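You operate a simulated robot arm through the tools that you are given. There is no shell and no other tool.

The job below is to be done with a simulated robot arm. You get a single attempt, and the scene is never put back.

## Task
Set the controls near the top of the assembly table. At the end: the cam lever 2 of the black skirt rail is set to down; the cam lever 2 of the grey skirt rail is set to down; the blue stub shaft stands on top of the red wire block; the cam lever 1 of the grey skirt rail is set to down; the cam lever 1 of the black skirt rail is set to down; whatever was shut is shut again. Leave all else as you found it, and nothing knocked over.
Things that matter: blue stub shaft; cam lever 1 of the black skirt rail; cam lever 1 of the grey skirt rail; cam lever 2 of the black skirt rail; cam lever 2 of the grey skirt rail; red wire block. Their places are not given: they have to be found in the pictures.

Only the result counts: the job must be done as asked and must still hold three seconds after the hand-in. Knocking over, shifting, dropping, spilling or breaking anything else fails it.

## Robot
A 7-joint arm with a two-finger parallel gripper, fixed in place. Base frame: the origin is at the foot of the arm, x ahead of it, y to its left, z up; the work surface is at about z = 0. Lengths are in mm, angles in degrees, forces in N, time in s.
With the tool pointing down near the work surface it reaches from about 240 to 620 mm from the base axis. Its first joint turns from -66.0 to 66.0 degrees. Payload 2.6 kg.
The tool frame sits at the grasp point between the pads (the TCP): z along the fingers, y along the line on which they close. The tips reach 30 mm beyond it. The gripper opens to 94 mm. The fingers are 28 mm wide and 10 mm thick; the gripper's body (50 by 96 mm) begins 55 mm behind the TCP.
Orientation is that of the tool frame in the base frame, as [roll, pitch, yaw] about the fixed x, y, z axes, in that order (R = Rz(yaw) Ry(pitch) Rx(roll)). With the fingers straight down and closing along the base's y, the tool's x points along the base's -x, its y along +y and its z along -z.

## Interface
- The arm moves only by the tool jog_arm. Its argument "increments" is a list of rows, each a list of 3 entries, a list of its own where there are three numbers: the turn, a rotation vector about the tool's x, y, z in degrees, then the shift along the tool's x, y, z in cm, then the opening, from 0 (shut) to 1 (fully open). In form: [[[wx, wy, wz], [dx, dy, dz], grip], ...]. A call has 1 to 20 rows; each row is the pose to reach, as a shift and turn from the pose commanded when the call began, along the tool's axes at that moment. Each row takes 0.2 s and may step no farther than 50 mm and 8.6 degrees from the row before; otherwise, or with a gripper value out of range, the whole call is refused. Where a pose cannot be reached the arm comes as near as it can. A force on the tool above 40 N (or 10 N above the force at the start of the call, whichever is more), or a blocked arm, ends the call early, and 0.2 s more pass. Each finger travels about 72 mm/s and halts on what it meets, pressing with about 27 N; the grip force reading is that of the motor and also rises with nothing between the fingers. The clock runs only during rows and for 0.2 s after the last one: add rows that repeat a pose to give the fingers time. It gives the time, the measured TCP pose, the force on the tool (base axes), the opening and the grip force at its end, in the units of the frame above (readings bear some noise), with the torque about the TCP (base axes, N m) and any sound that the robot's microphone picked up, and new pictures: "show" is both (left out), scene, wrist or none.
- Cameras (640 x 400 px; columns grow to the right, rows downward): "scene" is fixed at [48.4, 444.8, 559.9]; the picture's right is [-0.62, -0.78, 0.00], its down [-0.47, 0.38, -0.80] and it looks along [0.62, -0.50, -0.60] (base axes); focal length 275 px, centre (320, 200). "wrist" rides on the gripper at [76, 14, -102] in the tool frame; the picture's right is [-0.18, 0.98, 0.00], its down [-0.75, -0.14, -0.64] and it looks along [-0.63, -0.12, 0.77] (tool axes); focal length 243 px, centre (320, 200).
- probe_pixels(camera, pixels): for up to 12 pixels [column, row] of the newest picture of that camera ("zoom" is the newest enlarged one), the place [x, y, z] in the base frame of the surface seen there, good to about 3 mm. No time passes.
- enlarge(camera, box): a new picture of the part [left, top, right, bottom] of that camera's present view, enlarged. No time passes.
- job_done(): hands the job in; it is judged then, once.

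Unless the task says otherwise, let go and move clear before handing in.

The tools are called after "Emit:" by a JSON object that holds its "api" and its "payload". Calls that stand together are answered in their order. jog_arm: Moves the arm, as the interface text tells. Its arguments: {"type":"object","properties":{"increments":{"type":"array","items":{"type":"array"}},"show":{"type":"string","enum":["both","scene","wrist","none"]}},"required":["increments"]} The other tools are called the same way: probe_pixels (camera, pixels) gives the place of the surface under pixels of a picture; enlarge (camera, box) takes an enlarged picture of a part of a camera's view; job_done () hands the job in.

At the start:

```text
clock: 0.0
tool_pos: [399.5, -150.0, 316.4]
orientation: [-179.9, 0.0, -179.9]
force: [0.5, -0.4, 1.0]
moment: [-0.01, -0.01, 0.01]
opening: 94.0
grip_force: 0.0
```

scene: 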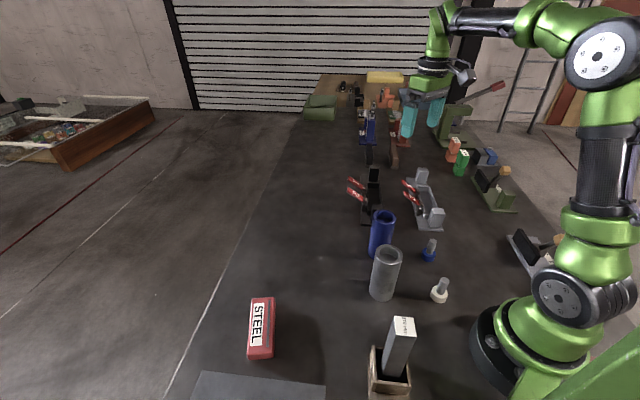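
wrist: 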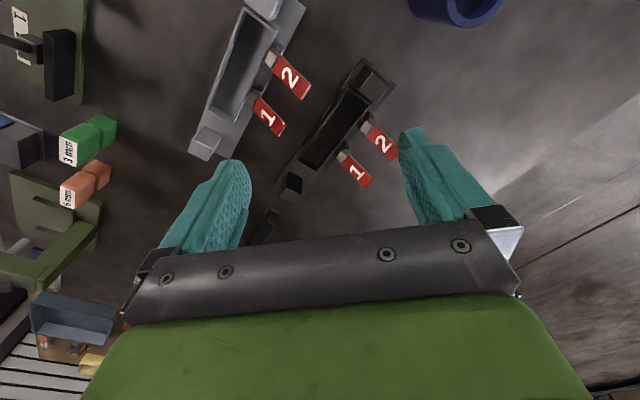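

The scene picture shows two rails with red levers (near pixels 360,190 and 415,195), blue and white stub shafts (430,250; 440,290), and a red block labelled STEEL at (262,328). I will enlarge these areas to look closer.

Emit:
{"api": "enlarge", "payload": {"camera": "scene", "box": [330, 150, 470, 240]}}

Emit:
{"api": "enlarge", "payload": {"camera": "wrist", "box": [180, 0, 420, 200]}}

Emit:
{"api": "enlarge", "payload": {"camera": "scene", "box": [300, 60, 530, 220]}}

Emit:
{"api": "enlarge", "payload": {"camera": "scene", "box": [340, 200, 580, 400]}}

```text
4.44 times, centred on (400, 195) of scene
```

zoom: 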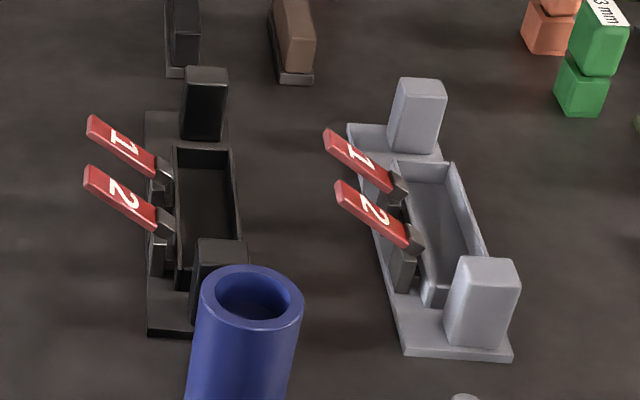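

```text
2.00 times, centred on (300, 100) of wrist
```

zoom: 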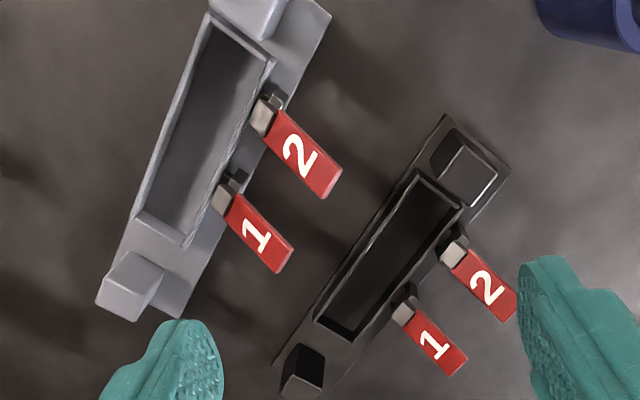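

```text
2.50 times, centred on (415, 140) of scene
```

zoom: 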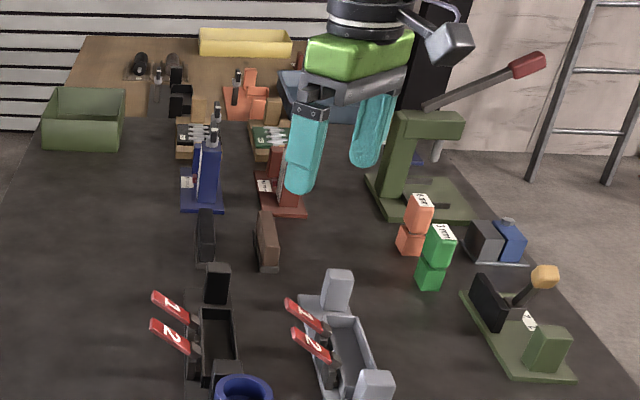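

```text
2.00 times, centred on (460, 300) of scene
```

zoom: 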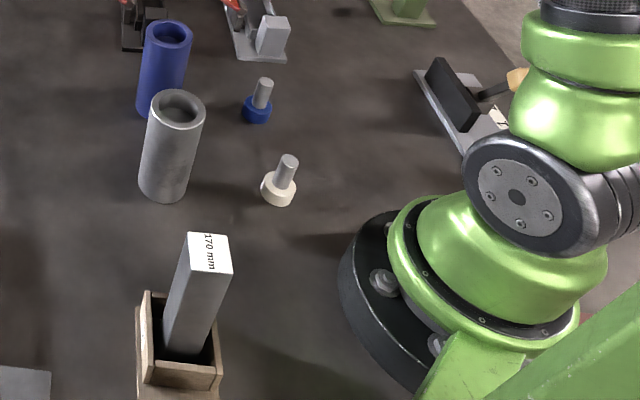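

The rails carry red levers 1 and 2 sticking out. I need to identify the "red wire block", so I'll enlarge the far objects near (370,130) and (395,140), plus the red STEEL block.

Emit:
{"api": "enlarge", "payload": {"camera": "scene", "box": [350, 90, 420, 150]}}

Emit:
{"api": "enlarge", "payload": {"camera": "scene", "box": [300, 60, 420, 130]}}

Emit:
{"api": "enlarge", "payload": {"camera": "scene", "box": [200, 280, 320, 400]}}

Emit:
{"api": "enlarge", "payload": {"camera": "scene", "box": [430, 120, 530, 220]}}

Emit:
{"api": "enlarge", "payload": {"camera": "wrist", "box": [0, 0, 160, 400]}}

Emit:
{"api": "enlarge", "payload": {"camera": "scene", "box": [0, 80, 180, 190]}}

```text
6.67 times, centred on (385, 120) of scene
```

zoom: 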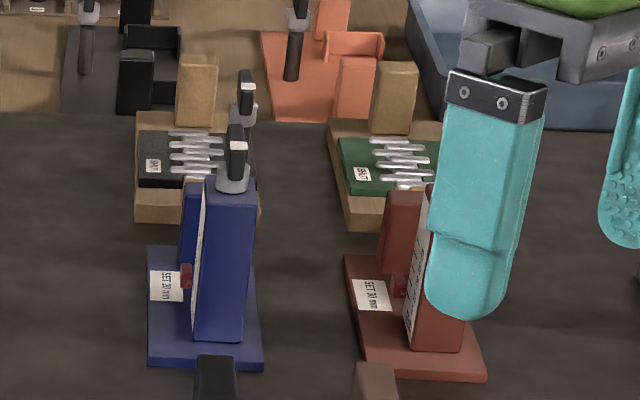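

```text
5.33 times, centred on (360, 95) of scene
```

zoom: 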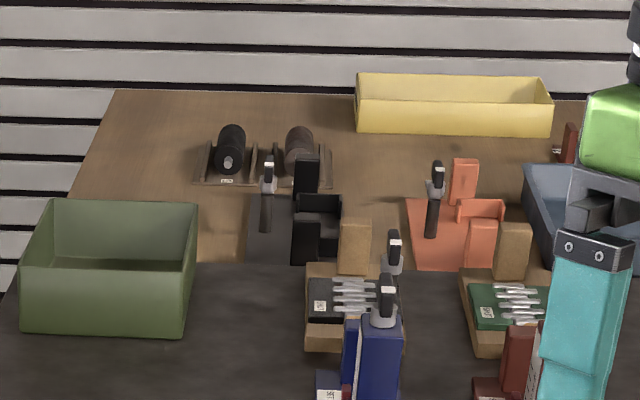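

```text
3.33 times, centred on (260, 340) of scene
```

zoom: 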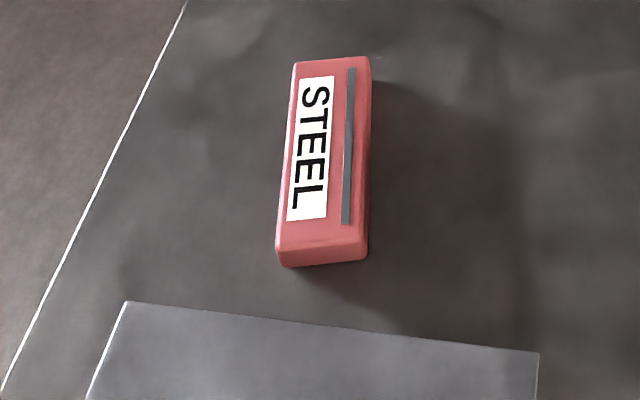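

```text
4.00 times, centred on (480, 170) of scene
```

zoom: 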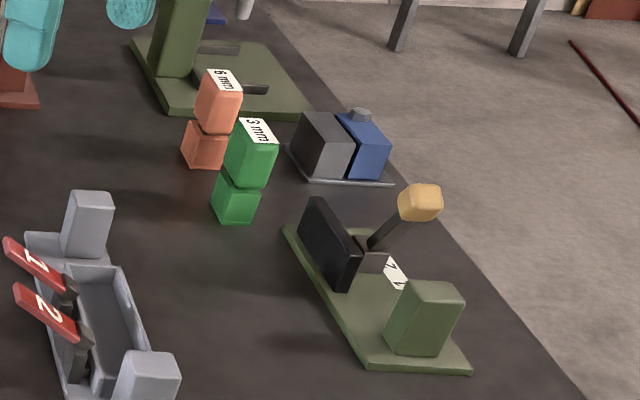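

```text
1.00 times, centred on (80, 200) of wrist (not enlarged: the box is as wide or as high as the picture)
```

zoom: 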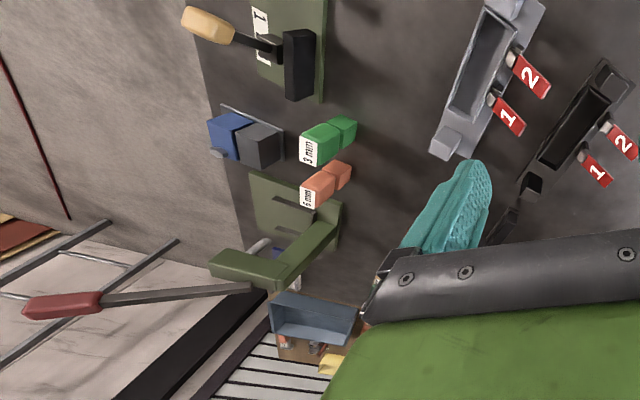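

```text
3.56 times, centred on (90, 135) of scene
```

zoom: 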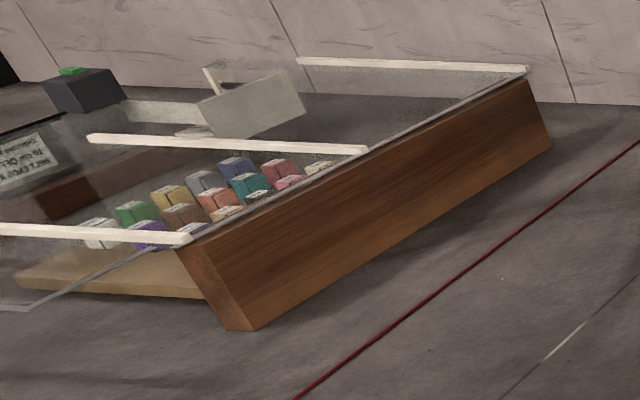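

The STEEL block (262,328) is red with a grey wire-like strip along its top, and other far objects are green, black, blue or brown. I'll probe positions of all relevant items.

Emit:
{"api": "probe_pixels", "payload": {"camera": "scene", "pixels": [[262, 328], [254, 300], [274, 300], [249, 352], [272, 350], [265, 356], [432, 243], [429, 254], [429, 260], [441, 282], [381, 215], [387, 255]]}}

Emit:
{"api": "probe_pixels", "payload": {"camera": "wrist", "pixels": [[276, 58], [303, 90], [255, 97], [277, 130], [366, 127], [390, 152], [342, 156], [363, 180], [240, 70], [335, 125], [205, 140], [372, 76]]}}

Emit:
{"api": "enlarge", "payload": {"camera": "scene", "box": [340, 160, 400, 220]}}

Emit:
{"api": "enlarge", "payload": {"camera": "scene", "box": [395, 160, 455, 235]}}

```text
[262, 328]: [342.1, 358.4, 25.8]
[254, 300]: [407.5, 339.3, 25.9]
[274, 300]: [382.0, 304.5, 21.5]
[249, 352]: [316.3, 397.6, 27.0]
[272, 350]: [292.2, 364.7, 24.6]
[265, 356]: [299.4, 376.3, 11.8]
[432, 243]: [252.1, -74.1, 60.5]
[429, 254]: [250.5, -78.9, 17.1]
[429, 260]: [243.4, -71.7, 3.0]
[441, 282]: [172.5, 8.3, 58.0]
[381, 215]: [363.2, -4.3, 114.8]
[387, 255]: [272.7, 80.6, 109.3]
```

```text
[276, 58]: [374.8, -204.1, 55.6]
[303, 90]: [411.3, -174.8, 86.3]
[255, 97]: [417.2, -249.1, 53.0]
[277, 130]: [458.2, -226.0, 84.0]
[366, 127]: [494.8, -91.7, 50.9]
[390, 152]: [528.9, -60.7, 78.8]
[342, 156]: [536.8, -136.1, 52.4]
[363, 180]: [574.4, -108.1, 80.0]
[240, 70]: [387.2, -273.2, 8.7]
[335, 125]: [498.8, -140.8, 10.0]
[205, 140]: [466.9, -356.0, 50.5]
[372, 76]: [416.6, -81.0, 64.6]
```

```text
6.67 times, centred on (370, 190) of scene
```

zoom: 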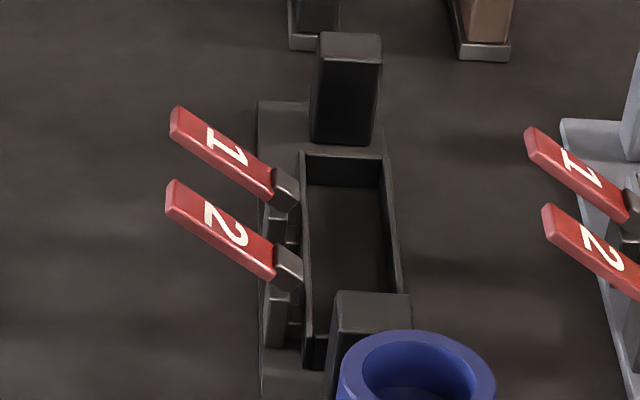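

```text
5.33 times, centred on (425, 198) of scene
```

zoom: 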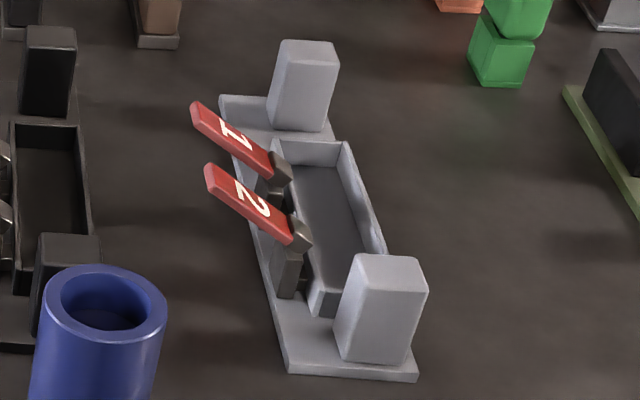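

The black and grey rails' levers are up with pivots near z≈52 and tips near z≈85. Before moving, I'll probe the far objects to see which might be the "red wire block", and read their labels.

Emit:
{"api": "probe_pixels", "payload": {"camera": "scene", "pixels": [[368, 122], [372, 130], [371, 105], [397, 125], [390, 105], [368, 158], [393, 152], [455, 148], [462, 160], [500, 195], [488, 157], [545, 250]]}}

Emit:
{"api": "enlarge", "payload": {"camera": "scene", "box": [358, 95, 402, 125]}}

Emit:
{"api": "enlarge", "payload": {"camera": "scene", "box": [355, 110, 415, 170]}}

Emit:
{"api": "enlarge", "payload": {"camera": "scene", "box": [490, 215, 570, 280]}}

```text
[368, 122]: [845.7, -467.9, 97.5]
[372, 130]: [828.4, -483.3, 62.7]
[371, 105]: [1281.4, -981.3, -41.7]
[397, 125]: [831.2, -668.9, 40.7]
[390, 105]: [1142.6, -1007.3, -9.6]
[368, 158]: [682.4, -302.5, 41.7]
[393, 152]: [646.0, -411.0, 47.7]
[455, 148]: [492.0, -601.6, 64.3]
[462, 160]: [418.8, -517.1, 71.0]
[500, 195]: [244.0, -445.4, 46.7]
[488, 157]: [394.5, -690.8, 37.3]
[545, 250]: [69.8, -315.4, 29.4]
```

```text
13.33 times, centred on (380, 110) of scene
```

zoom: 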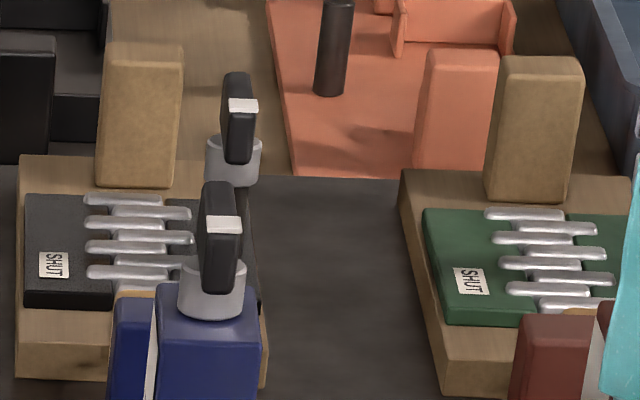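

```text
6.67 times, centred on (385, 140) of scene
```

zoom: 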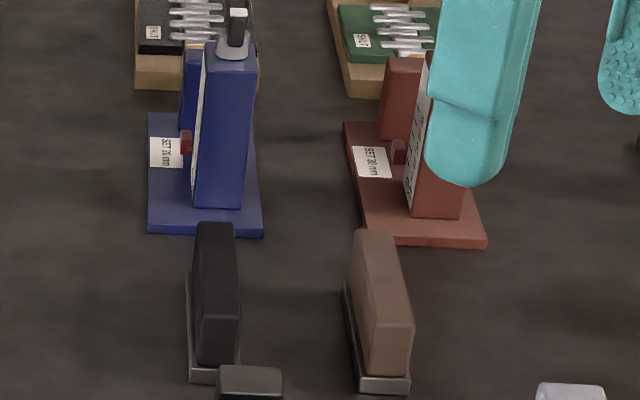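

```text
6.15 times, centred on (530, 248) of scene
```

zoom: 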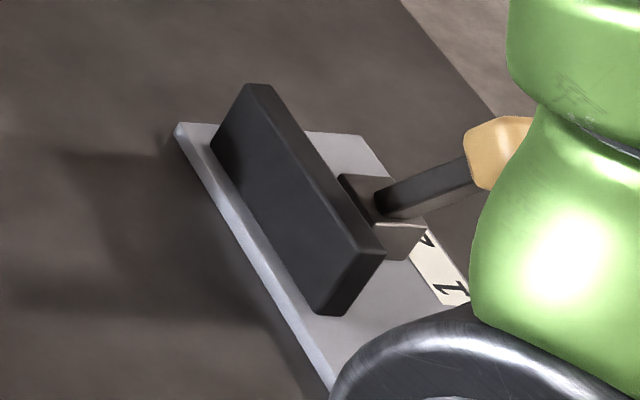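

The only reachable red block is the STEEL one with the wire strip; the SHUT hinges are out of reach. Now I'll get precise lever geometry from an enlarged wrist view.

Emit:
{"api": "enlarge", "payload": {"camera": "wrist", "box": [235, 40, 405, 195]}}

```text
2.58 times, centred on (320, 118) of wrist
```

zoom: 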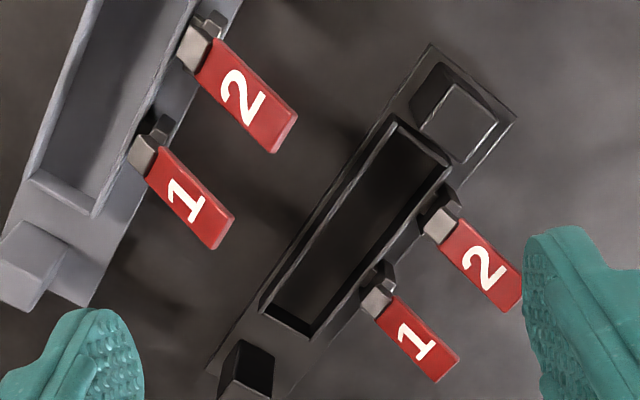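

Emit:
{"api": "probe_pixels", "payload": {"camera": "zoom", "pixels": [[195, 45], [212, 60], [245, 95], [280, 135], [143, 155], [165, 172], [185, 200], [215, 232], [437, 225], [460, 245], [484, 268], [508, 293]]}}

Emit:
{"api": "probe_pixels", "payload": {"camera": "zoom", "pixels": [[376, 300], [393, 315], [417, 342], [443, 368], [460, 115], [240, 380], [35, 260], [410, 200], [300, 350], [100, 260], [505, 100], [430, 50]]}}

Emit:
{"api": "enlarge", "payload": {"camera": "scene", "box": [405, 225, 465, 310]}}

```text
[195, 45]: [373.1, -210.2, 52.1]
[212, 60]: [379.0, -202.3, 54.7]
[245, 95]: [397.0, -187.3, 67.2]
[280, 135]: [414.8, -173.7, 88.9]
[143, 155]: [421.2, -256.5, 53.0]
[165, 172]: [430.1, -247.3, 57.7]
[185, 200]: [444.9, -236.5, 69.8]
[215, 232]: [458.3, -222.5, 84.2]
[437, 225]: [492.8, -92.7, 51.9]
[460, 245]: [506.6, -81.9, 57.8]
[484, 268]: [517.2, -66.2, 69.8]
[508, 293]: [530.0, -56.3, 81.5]
```

```text
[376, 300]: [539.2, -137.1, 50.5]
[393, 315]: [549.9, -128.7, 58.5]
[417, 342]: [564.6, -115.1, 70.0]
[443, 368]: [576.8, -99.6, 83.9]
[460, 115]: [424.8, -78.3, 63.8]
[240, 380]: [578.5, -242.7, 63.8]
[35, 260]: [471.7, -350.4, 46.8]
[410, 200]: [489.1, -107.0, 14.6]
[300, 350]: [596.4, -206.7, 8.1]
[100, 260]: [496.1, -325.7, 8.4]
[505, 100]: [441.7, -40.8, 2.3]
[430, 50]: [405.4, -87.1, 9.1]
```

```text
4.71 times, centred on (435, 268) of scene
```

zoom: 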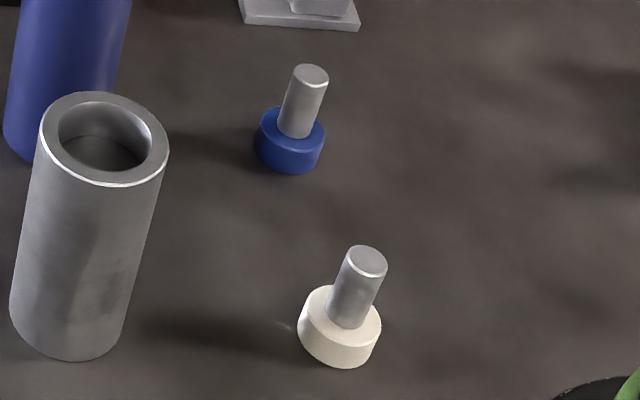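

Lever geometry is clear: black lever 2 runs from (493,-93,52) to its tip (532,-54,84), and the others are similar. I'll close the gripper and move above black lever 2 (518,-67), stopping with the tips above it.

Emit:
{"api": "jog_arm", "payload": {"increments": [[[0, 0, 0], [-3, 2.1, 0], 0], [[0, 0, 0], [-6, 4.2, 0], 0], [[0, 0, 0], [-9, 6.3, 0], 0], [[0, 0, 0], [-11.85, 8.3, 0], 0], [[0, 0, 0], [-11.85, 8.3, 4.5], 0], [[0, 0, 0], [-11.85, 8.3, 9], 0], [[0, 0, 0], [-11.85, 8.3, 13.5], 0], [[0, 0, 0], [-11.85, 8.3, 17.0], 0], [[0, 0, 0], [-11.85, 8.3, 17.0], 0]]}}

```text
clock: 2.0
tool_pos: [518.2, -65.8, 147.3]
orientation: [180.0, 0.1, 179.8]
force: [-0.3, 0.8, 0.2]
moment: [0.01, 0.02, -0.01]
opening: 0.0
grip_force: 27.6
```

scene: 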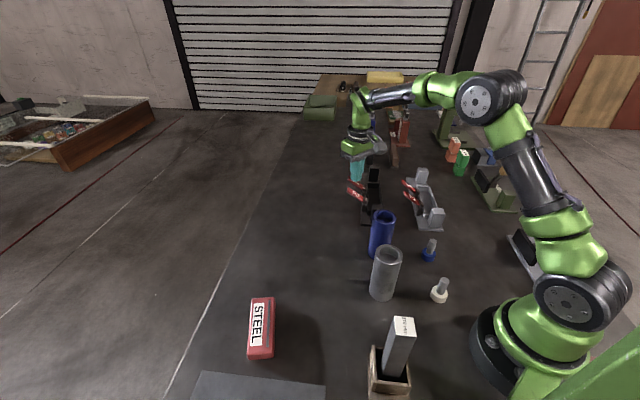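
wrist: 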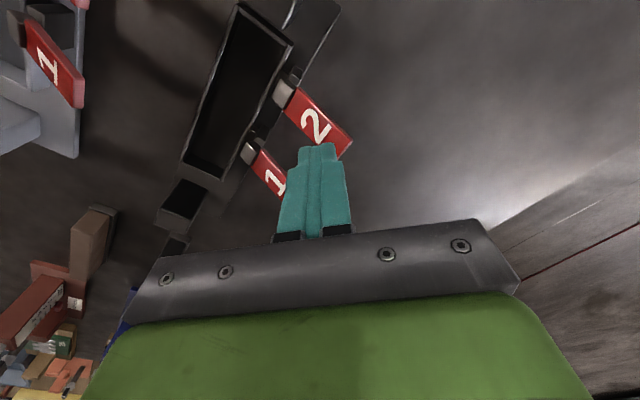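

The closed fingers are above lever 2 (312,125 in the wrist picture). I'll descend in steps to press it down.

Emit:
{"api": "jog_arm", "payload": {"increments": [[[0, 0, 0], [0, 0, 1.5], 0], [[0, 0, 0], [0, 0, 3.0], 0], [[0, 0, 0], [0, 0, 4.0], 0], [[0, 0, 0], [0, 0, 5.0], 0], [[0, 0, 0], [0, 0, 5.5], 0], [[0, 0, 0], [0, 0, 6.0], 0]]}}

```text
clock: 3.4
tool_pos: [519.5, -67.3, 87.2]
orientation: [180.0, 0.1, 180.0]
force: [2.1, 2.7, 4.7]
moment: [0.12, -0.14, 0.0]
opening: 0.1
grip_force: 27.0
```

scene: 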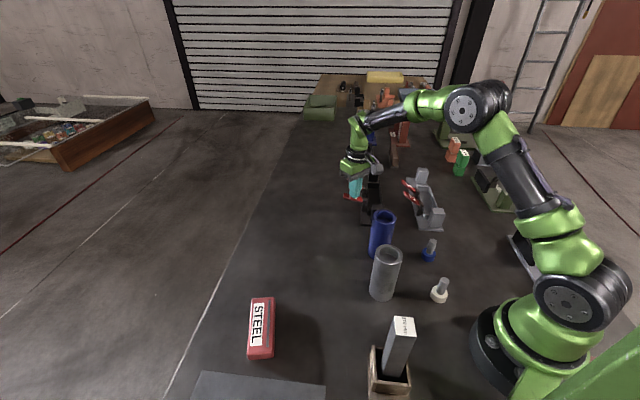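
wrist: 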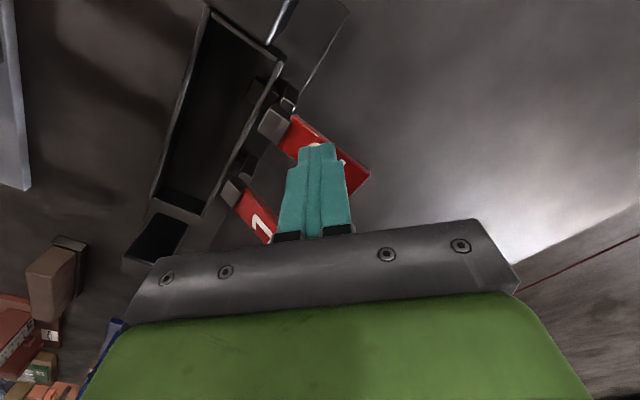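

Force is about 5 N and the lever is rotating down under the tips (z≈57). I'll keep pressing down.

Emit:
{"api": "jog_arm", "payload": {"increments": [[[0, 0, 0], [0, 0, 0.5], 0], [[0, 0, 0], [0, 0, 1.0], 0], [[0, 0, 0], [0, 0, 1.5], 0], [[0, 0, 0], [0, 0, 2.0], 0]]}}

```text
clock: 4.4
tool_pos: [521.5, -63.1, 76.0]
orientation: [179.7, 0.8, 179.9]
force: [-2.8, 1.1, 6.7]
moment: [-0.06, 0.13, -0.02]
opening: 0.0
grip_force: 26.9
stopped in row 4: the force on the tool passed its limit at 44 N (the readings are from after the stop); the commanded pose is now the measured one
```

scene: 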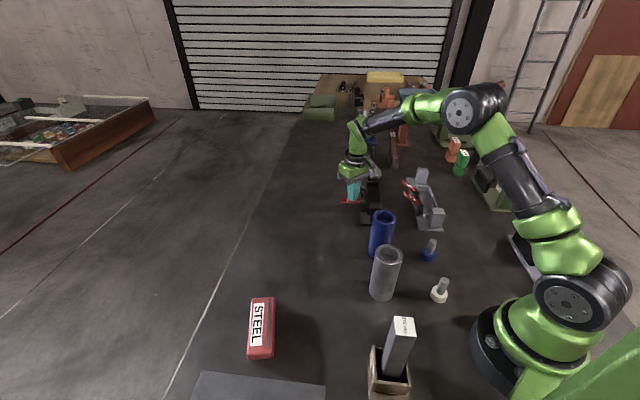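
wrist: 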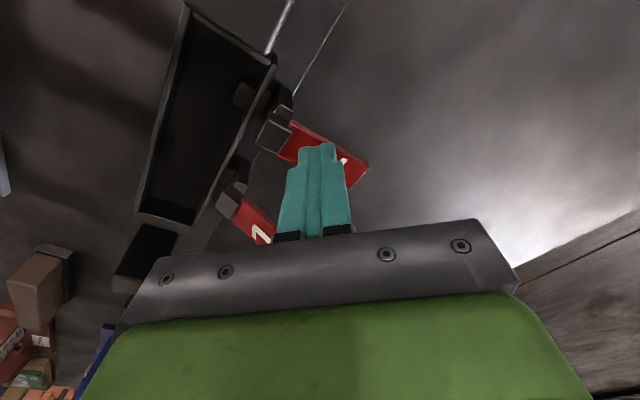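

The push stopped at 44 N with tips near z≈45, which suggests a hard stop. I'll lift straight up to look at the lever.

Emit:
{"api": "jog_arm", "payload": {"increments": [[[0, 0, 0], [0, 0, -2], 0], [[0, 0, 0], [0, 0, -5], 0], [[0, 0, 0], [0, 0, -8], 0], [[0, 0, 0], [0, 0, -8], 0]]}}

Emit:
{"api": "enlarge", "payload": {"camera": "scene", "box": [330, 160, 400, 220]}}

Emit:
{"api": "enlarge", "payload": {"camera": "wrist", "box": [200, 40, 400, 200]}}

```text
clock: 5.4
tool_pos: [521.1, -64.9, 154.9]
orientation: [179.7, 0.7, -180.0]
force: [-0.3, -0.3, 0.5]
moment: [0.0, -0.01, -0.03]
opening: 0.1
grip_force: 26.6
```

scene: 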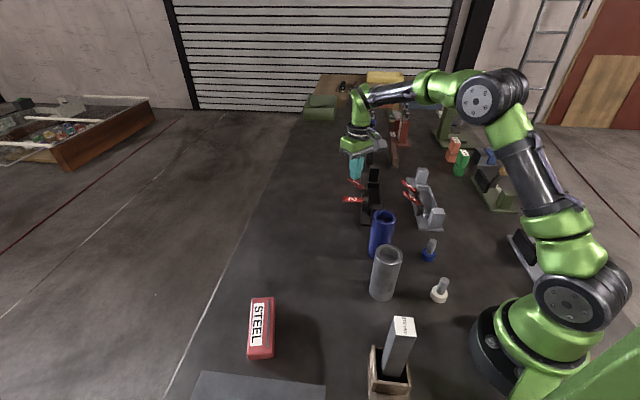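
wrist: 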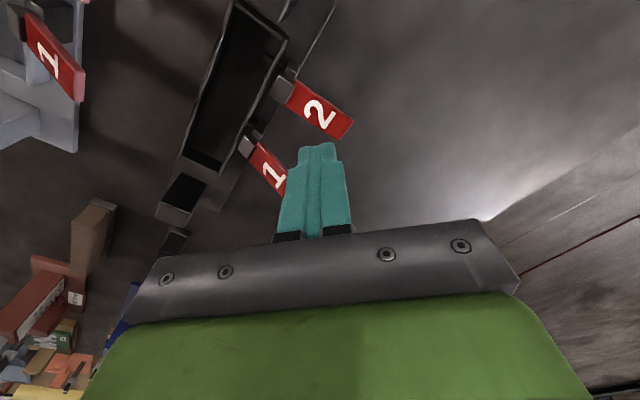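

```text
6.67 times, centred on (365, 190) of scene
```

zoom: 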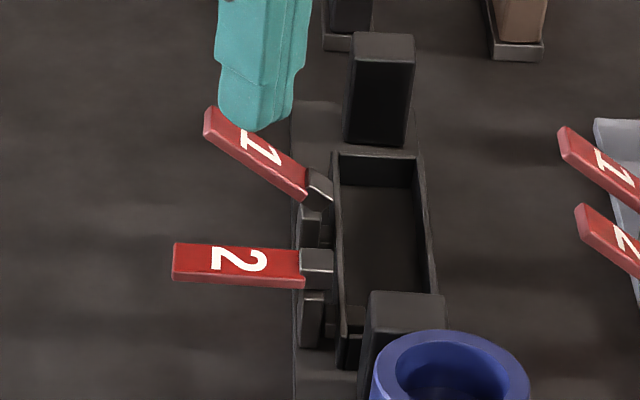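

```text
2.50 times, centred on (300, 120) of wrist
```

zoom: 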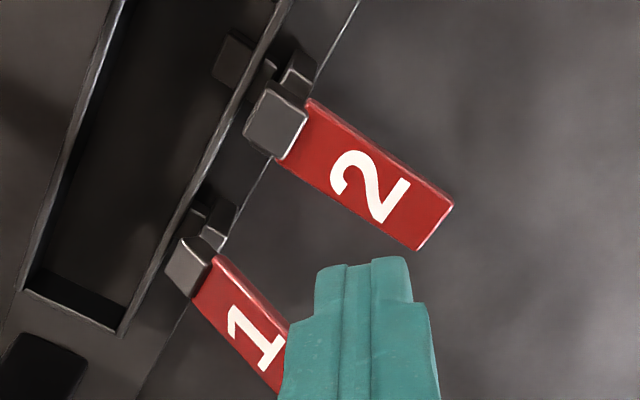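

Lever 2 of the black rail now looks about flat (zoom 230,262). I'll probe its slope to see whether it's at its stop or only partway.

Emit:
{"api": "probe_pixels", "payload": {"camera": "zoom", "pixels": [[275, 120], [310, 140], [340, 160], [370, 190], [400, 210], [425, 225], [240, 70], [297, 75]]}}

Emit:
{"api": "probe_pixels", "payload": {"camera": "scene", "pixels": [[348, 200], [353, 200], [358, 200], [365, 200], [352, 185], [360, 191]]}}

```text
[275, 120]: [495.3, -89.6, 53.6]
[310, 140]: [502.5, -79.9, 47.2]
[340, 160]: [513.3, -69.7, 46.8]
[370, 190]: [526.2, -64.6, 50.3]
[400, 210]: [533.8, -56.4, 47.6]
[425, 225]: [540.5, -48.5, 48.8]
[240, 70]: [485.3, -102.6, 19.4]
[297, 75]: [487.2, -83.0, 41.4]
```

```text
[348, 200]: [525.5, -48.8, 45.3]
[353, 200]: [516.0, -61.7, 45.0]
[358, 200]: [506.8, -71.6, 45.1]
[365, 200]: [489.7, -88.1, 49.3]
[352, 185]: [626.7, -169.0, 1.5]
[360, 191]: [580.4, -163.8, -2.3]
```

The lever's top is level at z≈47. I'll press it once more with small steps to confirm it's at its stop.

Emit:
{"api": "jog_arm", "payload": {"increments": [[[0, 0, 0], [0.2, -0.2, 3], 0], [[0, 0, 0], [0.2, -0.2, 6], 0], [[0, 0, 0], [0.2, -0.2, 7.3], 0], [[0, 0, 0], [0.2, -0.2, 7.6], 0], [[0, 0, 0], [0.2, -0.2, 7.8], 0], [[0, 0, 0], [0.2, -0.2, 8.0], 0], [[0, 0, 0], [0.2, -0.2, 8.2], 0], [[0, 0, 0], [0.2, -0.2, 8.4], 0], [[0, 0, 0], [0.2, -0.2, 8.6], 0]]}}

```text
clock: 7.3
tool_pos: [521.9, -62.6, 76.1]
orientation: [179.5, 1.5, -179.9]
force: [-2.9, 0.9, 5.6]
moment: [-0.05, 0.16, -0.02]
opening: 0.0
grip_force: 27.1
stopped in row 9: the force on the tool passed its limit at 41 N (the readings are from after the stop); the commanded pose is now the measured one
```

scene: 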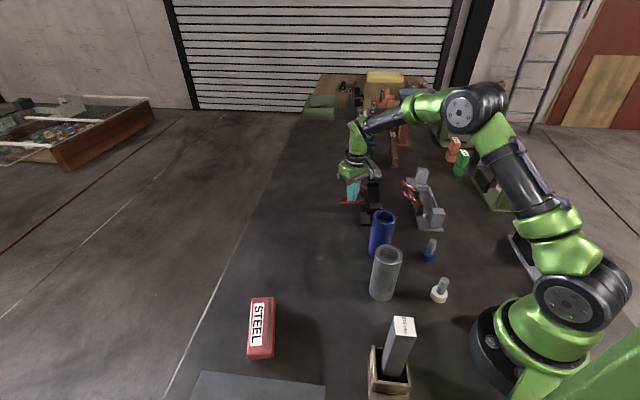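
wrist: 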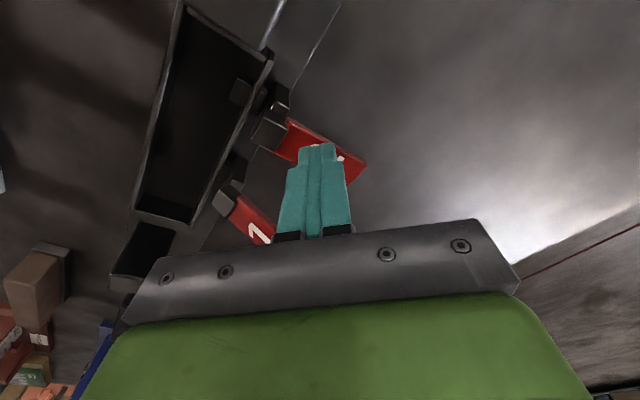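

It stops hard again at tips z≈46, so lever 2 of the black rail is fully down. Next I lift, level the tool, and move over black lever 1 around (562,-111).

Emit:
{"api": "jog_arm", "payload": {"increments": [[[0, 0, 0], [0, 0, -2], 0], [[0.5, 1.5, 0], [0, 0, -4.5], 0], [[0.5, 1.5, 0], [0, 0, -7], 0], [[0.5, 1.5, 0], [-2.0, -2.4, -7], 0], [[0.5, 1.5, 0], [-4.0, -4.8, -7], 0], [[0.5, 1.5, 0], [-4.0, -4.8, -7], 0]]}}

Emit:
{"api": "enlarge", "payload": {"camera": "wrist", "box": [200, 40, 400, 200]}}

```text
clock: 8.7
tool_pos: [561.8, -111.4, 145.1]
orientation: [180.0, 0.0, -179.9]
force: [-0.8, -0.1, 0.0]
moment: [-0.04, 0.0, 0.0]
opening: 0.3
grip_force: 26.9
```

scene: 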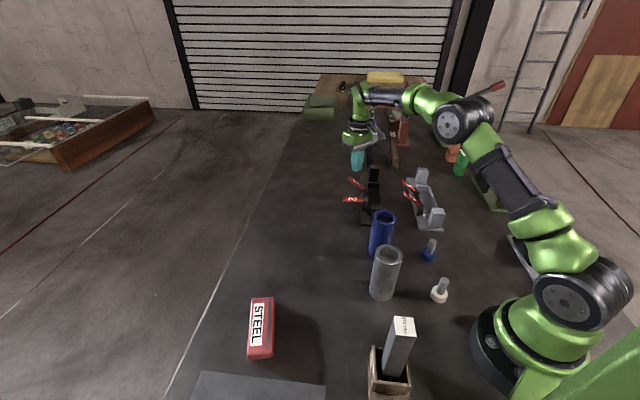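
wrist: 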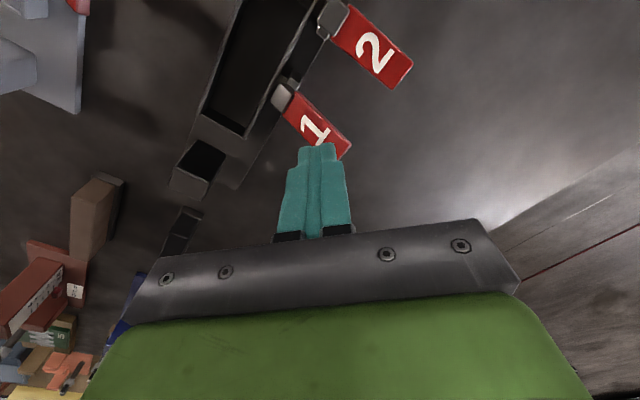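

```text
2.50 times, centred on (300, 120) of wrist
```

zoom: 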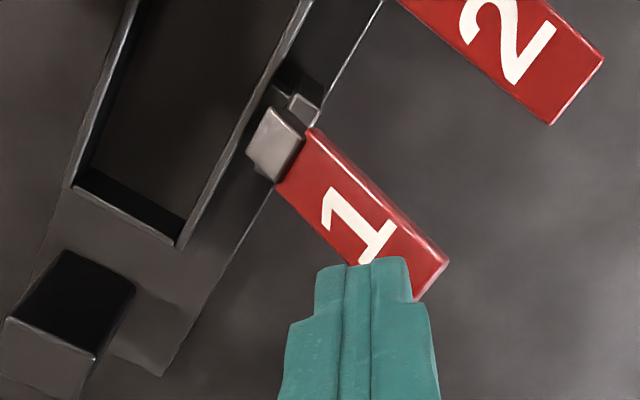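

The fingers are over lever 1 (zoom 365,225). I'll press down in small steps to tips near z≈45.

Emit:
{"api": "jog_arm", "payload": {"increments": [[[0, 0, 0], [0, 0, 2], 0], [[0, 0, 0], [0, 0, 3.5], 0], [[0, 0, 0], [0, 0, 4.5], 0], [[0, 0, 0], [0, 0, 5.5], 0], [[0, 0, 0], [0, 0, 6.0], 0], [[0, 0, 0], [0, 0, 6.4], 0], [[0, 0, 0], [0, 0, 6.7], 0], [[0, 0, 0], [0, 0, 6.9], 0], [[0, 0, 0], [0, 0, 7.1], 0]]}}

```text
clock: 10.7
tool_pos: [561.6, -108.5, 76.8]
orientation: [179.9, 0.3, -180.0]
force: [-2.7, 7.8, 21.7]
moment: [0.08, 0.4, -0.1]
opening: 0.1
grip_force: 26.7
```

scene: 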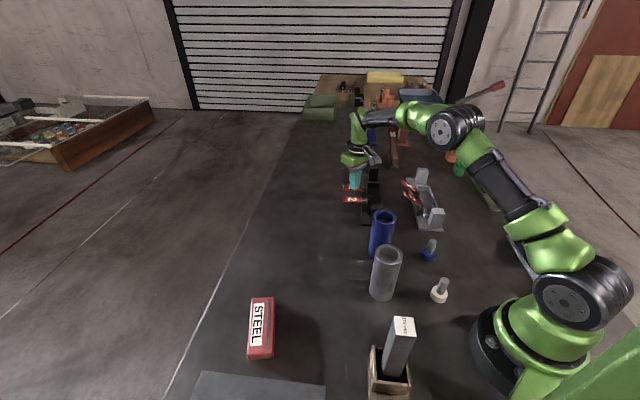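
wrist: 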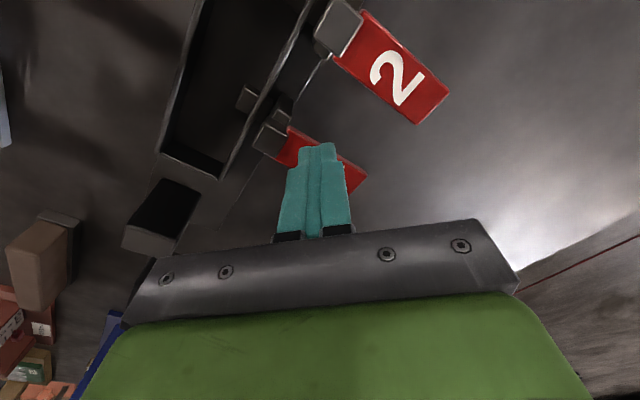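

Force is 22 N at the same height as lever 2's stop. I'll press a touch more, then lift and travel over grey lever 1 at about (447,-232).

Emit:
{"api": "jog_arm", "payload": {"increments": [[[0, 0, 0], [0, 0, 0.3], 0], [[0, 0, 0], [0, 0, -3], 0], [[0, 0, 0], [0, 0, -7], 0], [[0, 0, 0], [2.9, -3.0, -7], 0], [[0, 0, 0], [5.8, -6.0, -7], 0], [[0, 0, 0], [8.7, -9.0, -7], 0], [[0, 0, 0], [11.5, -12.1, -7], 0], [[0, 0, 0], [11.5, -12.1, -7], 0]]}}

Emit:
{"api": "enlarge", "payload": {"camera": "wrist", "box": [200, 0, 500, 200]}}

Emit:
{"api": "enlarge", "payload": {"camera": "scene", "box": [330, 150, 470, 240]}}

```text
clock: 12.5
tool_pos: [444.6, -232.6, 144.4]
orientation: [-180.0, 0.0, -179.7]
force: [-0.3, 0.2, 0.5]
moment: [0.04, 0.01, -0.01]
opening: 0.0
grip_force: 26.7
```

scene: 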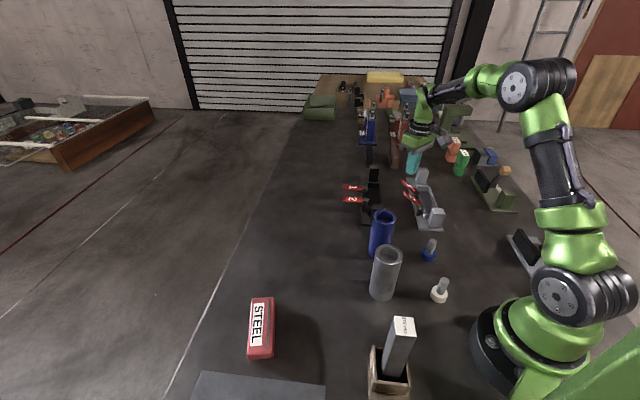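
wrist: 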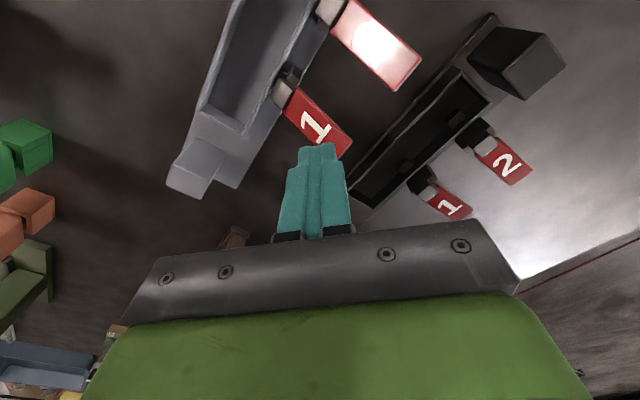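

```text
2.00 times, centred on (350, 100) of wrist
```

zoom: 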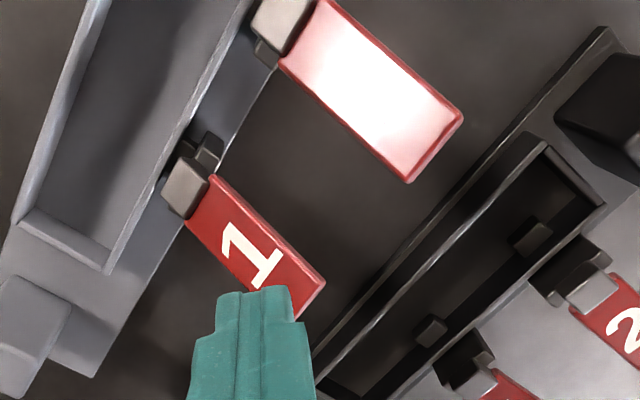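

```text
4.44 times, centred on (400, 195) of scene
```

zoom: 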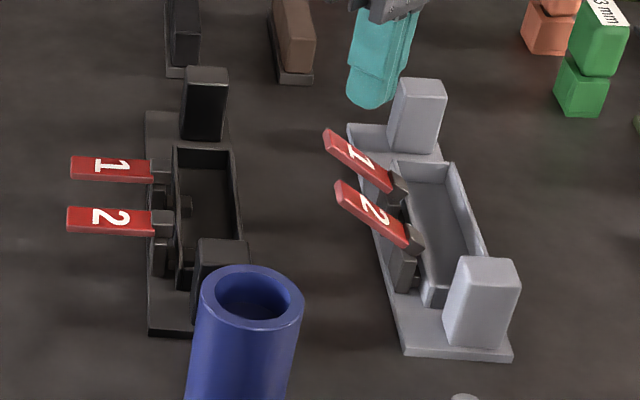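

Both black levers lie flat now. The fingers are above grey lever 1 (zoom 250,250); I'll press it down the same way.

Emit:
{"api": "jog_arm", "payload": {"increments": [[[0, 0, 0], [0, 0, 2], 0], [[0, 0, 0], [0, 0, 3.5], 0], [[0, 0, 0], [0, 0, 4.5], 0], [[0, 0, 0], [0, 0, 5.5], 0], [[0, 0, 0], [0, 0, 6.0], 0], [[0, 0, 0], [0, 0, 6.4], 0], [[0, 0, 0], [0, 0, 6.7], 0], [[0, 0, 0], [0, 0, 6.9], 0], [[0, 0, 0], [0, 0, 7.1], 0], [[0, 0, 0], [0, 0, 7.2], 0]]}}

```text
clock: 14.8
tool_pos: [448.0, -228.6, 75.3]
orientation: [179.8, 0.4, -179.8]
force: [-2.5, 0.6, 6.3]
moment: [-0.03, 0.17, -0.02]
opening: 0.0
grip_force: 26.8
stopped in row 10: the force on the tool passed its limit at 41 N (the readings are from after the stop); the commanded pose is now the measured one
```

scene: 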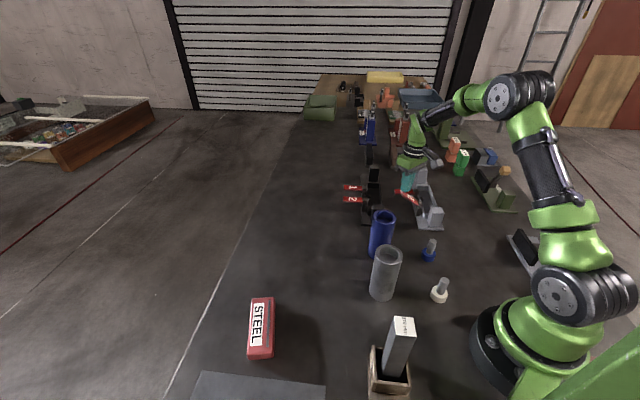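
wrist: 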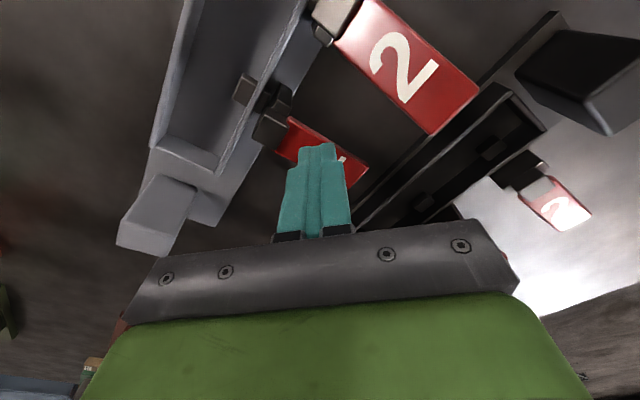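

Grey lever 1 hit its stop at tips z≈45. I'll lift and move over grey lever 2 at about (399,-186).

Emit:
{"api": "jog_arm", "payload": {"increments": [[[0, 0, 0], [0, 0, -3], 0], [[0.2, 0.4, 0.2], [0, 0, -7], 0], [[0.2, 0.4, 0.2], [2.5, 2.1, -7], 0], [[0.2, 0.4, 0.2], [4.9, 4.2, -7], 0], [[0.2, 0.4, 0.2], [4.9, 4.2, -7], 0]]}}

Emit:
{"api": "enlarge", "payload": {"camera": "wrist", "box": [200, 0, 500, 200]}}

```text
clock: 16.0
tool_pos: [399.6, -187.7, 144.8]
orientation: [180.0, 0.0, 179.9]
force: [-0.3, -0.4, -0.5]
moment: [0.01, 0.02, 0.01]
opening: 0.0
grip_force: 27.0
```

scene: 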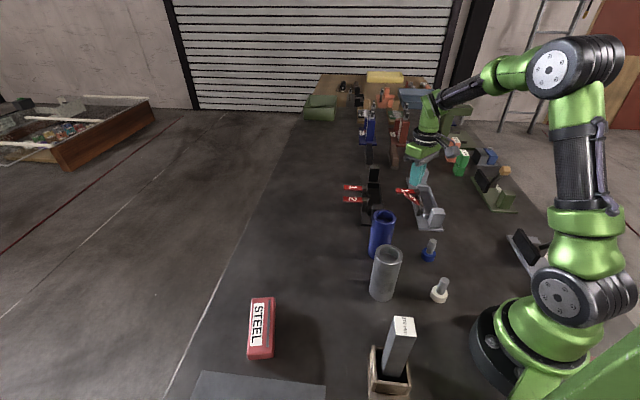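
wrist: 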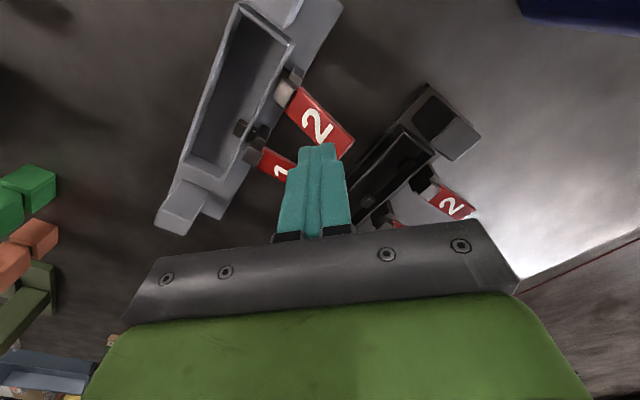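

```text
2.00 times, centred on (350, 100) of wrist
```

zoom: 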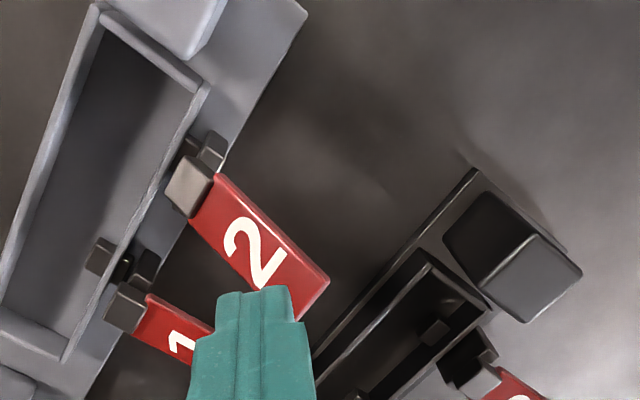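

The fingers are over grey lever 2 (zoom 255,245), same relative placement as before. Pressing down.

Emit:
{"api": "jog_arm", "payload": {"increments": [[[0, 0, 0], [0, 0, 2], 0], [[0, 0, 0], [0, 0, 3.5], 0], [[0, 0, 0], [0, 0, 4.5], 0], [[0, 0, 0], [0, 0, 5.5], 0], [[0, 0, 0], [0, 0, 6.0], 0], [[0, 0, 0], [0, 0, 6.4], 0], [[0, 0, 0], [0, 0, 6.7], 0], [[0, 0, 0], [0, 0, 6.9], 0], [[0, 0, 0], [0, 0, 7.1], 0], [[0, 0, 0], [0, 0, 7.2], 0]]}}

```text
clock: 18.2
tool_pos: [400.5, -186.3, 76.0]
orientation: [179.8, 0.3, 179.9]
force: [-3.5, 0.9, 8.1]
moment: [-0.02, 0.17, -0.03]
opening: 0.2
grip_force: 26.8
stopped in row 10: the force on the tool passed its limit at 42 N (the readings are from after the stop); the commanded pose is now the measured one
```

scene: 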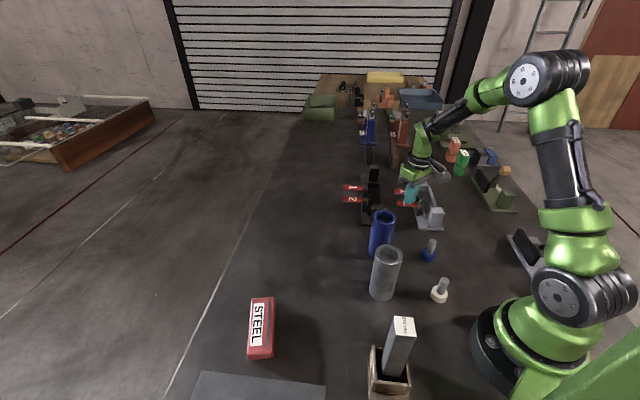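
wrist: 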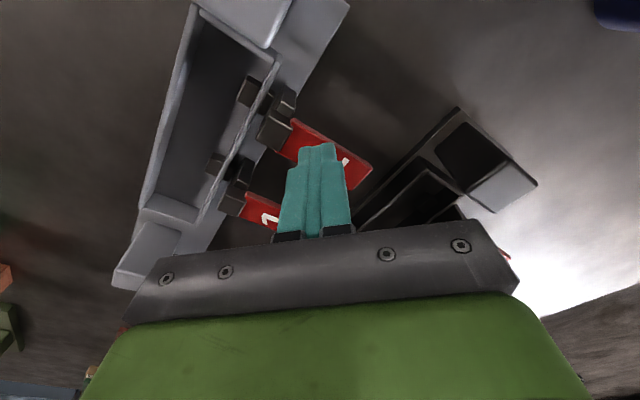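

All four levers are pressed to their stops. I'll lift, open the gripper partway, and move to view the blue stub shaft near (248,-76).

Emit:
{"api": "jog_arm", "payload": {"increments": [[[0, 0, 0], [0, 0, -3], 0], [[0.2, 0.3, 0], [0, 0, -7], 0], [[0.2, 0.3, 0], [0, 0, -11], 0], [[0.2, 0.3, 0], [0, 0, -14.5], 0], [[0.2, 0.3, 0], [4.3, 2.9, -14.5], 0.3], [[0.2, 0.3, 0], [8.6, 5.8, -14.5], 0.6], [[0.2, 0.3, 0], [13.0, 8.6, -14.5], 0.6], [[0.2, 0.3, 0], [13.0, 8.6, -14.5], 0.6]]}}

Emit:
{"api": "enlarge", "payload": {"camera": "scene", "box": [330, 150, 470, 240]}}

```text
refused: row 5 steps farther than a row can; nothing moved
```

```text
4.44 times, centred on (400, 195) of scene
```

zoom: 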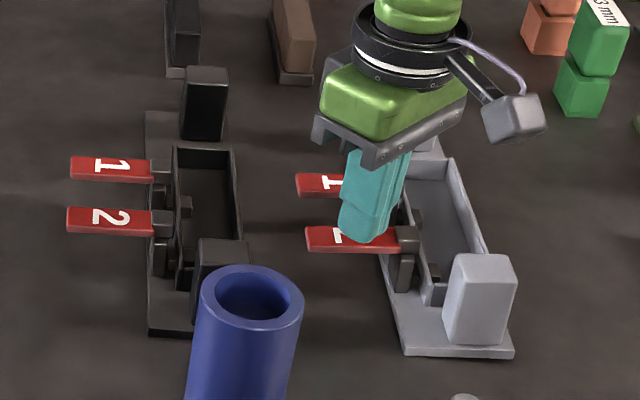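

The call was refused since row 5 stepped too far; the zoom shows all four levers flat. I'll use smaller steps.

Emit:
{"api": "jog_arm", "payload": {"increments": [[[0, 0, 0], [0, 0, -3], 0], [[0.2, 0.3, 0], [0, 0, -7], 0], [[0.2, 0.3, 0], [0, 0, -11], 0], [[0.2, 0.3, 0], [0, 0, -14.5], 0], [[0.2, 0.3, 0], [3.2, 2.1, -14.5], 0.3], [[0.2, 0.3, 0], [6.5, 4.3, -14.5], 0.6], [[0.2, 0.3, 0], [9.7, 6.5, -14.5], 0.6], [[0.2, 0.3, 0], [13.0, 8.6, -14.5], 0.6], [[0.2, 0.3, 0], [13.0, 8.6, -14.5], 0.6]]}}

Emit:
{"api": "enlarge", "payload": {"camera": "scene", "box": [330, 150, 470, 240]}}

```text
clock: 20.2
tool_pos: [271.5, -100.3, 219.8]
orientation: [-179.9, 0.0, 179.9]
force: [-0.5, 0.4, 0.4]
moment: [0.03, -0.01, 0.0]
opening: 56.4
grip_force: 0.1
```

scene: 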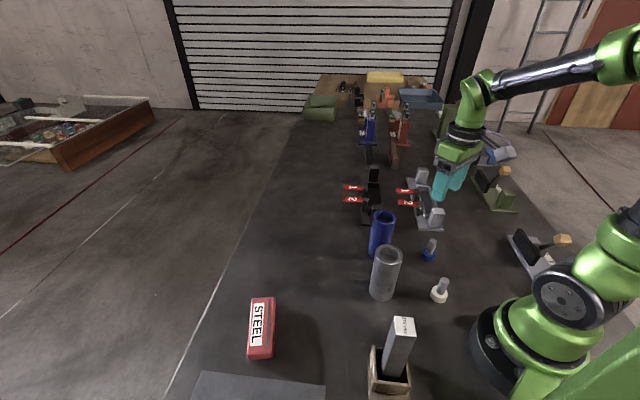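
wrist: 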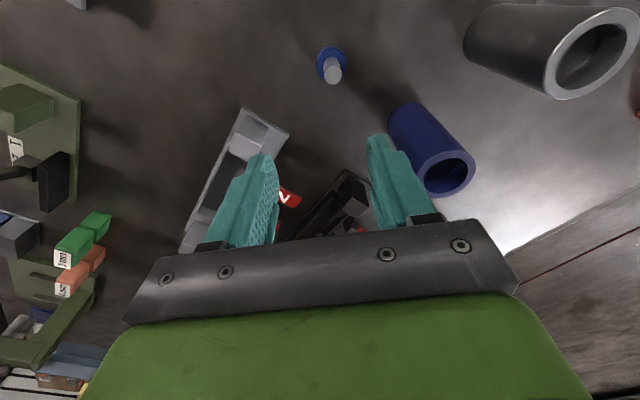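

```text
4.44 times, centred on (400, 195) of scene
```

zoom: 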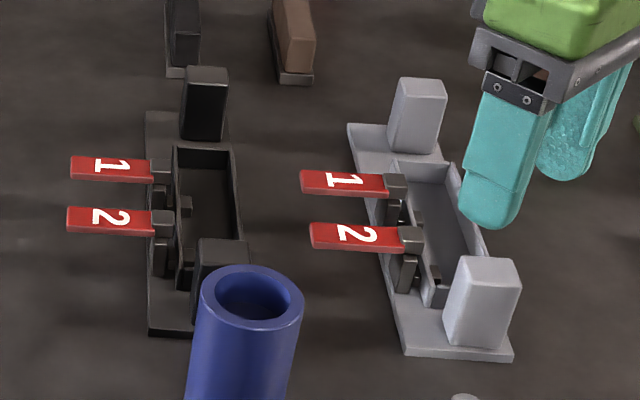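

All four levers are flat (down). The blue stub shaft is at wrist (332,65); I'll enlarge and probe it.

Emit:
{"api": "enlarge", "payload": {"camera": "wrist", "box": [290, 30, 380, 105]}}

Emit:
{"api": "probe_pixels", "payload": {"camera": "scene", "pixels": [[432, 241], [431, 246], [430, 250], [425, 253], [430, 256], [434, 256], [430, 260], [427, 258]]}}

```text
5.33 times, centred on (335, 68) of wrist
```

zoom: 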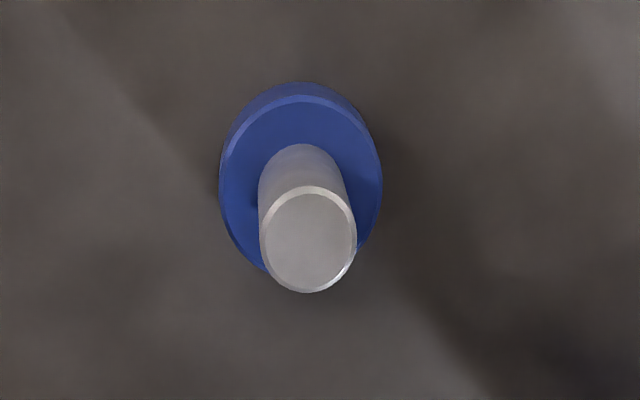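

```text
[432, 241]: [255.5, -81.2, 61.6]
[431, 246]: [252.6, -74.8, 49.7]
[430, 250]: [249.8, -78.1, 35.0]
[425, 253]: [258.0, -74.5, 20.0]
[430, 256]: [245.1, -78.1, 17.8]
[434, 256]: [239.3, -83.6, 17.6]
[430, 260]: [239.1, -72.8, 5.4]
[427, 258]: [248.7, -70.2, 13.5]
```

Emit:
{"api": "probe_pixels", "payload": {"camera": "zoom", "pixels": [[307, 243], [275, 243], [340, 243], [307, 200], [307, 285], [300, 110], [235, 190], [370, 180], [300, 165], [300, 85], [225, 175], [380, 165]]}}

```text
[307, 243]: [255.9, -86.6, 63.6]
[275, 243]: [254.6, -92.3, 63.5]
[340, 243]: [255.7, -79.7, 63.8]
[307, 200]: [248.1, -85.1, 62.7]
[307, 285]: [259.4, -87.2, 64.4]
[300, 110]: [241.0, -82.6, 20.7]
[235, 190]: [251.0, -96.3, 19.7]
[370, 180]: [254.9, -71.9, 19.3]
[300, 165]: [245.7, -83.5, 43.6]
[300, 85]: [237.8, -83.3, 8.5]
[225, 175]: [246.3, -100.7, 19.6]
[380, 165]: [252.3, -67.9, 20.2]
```

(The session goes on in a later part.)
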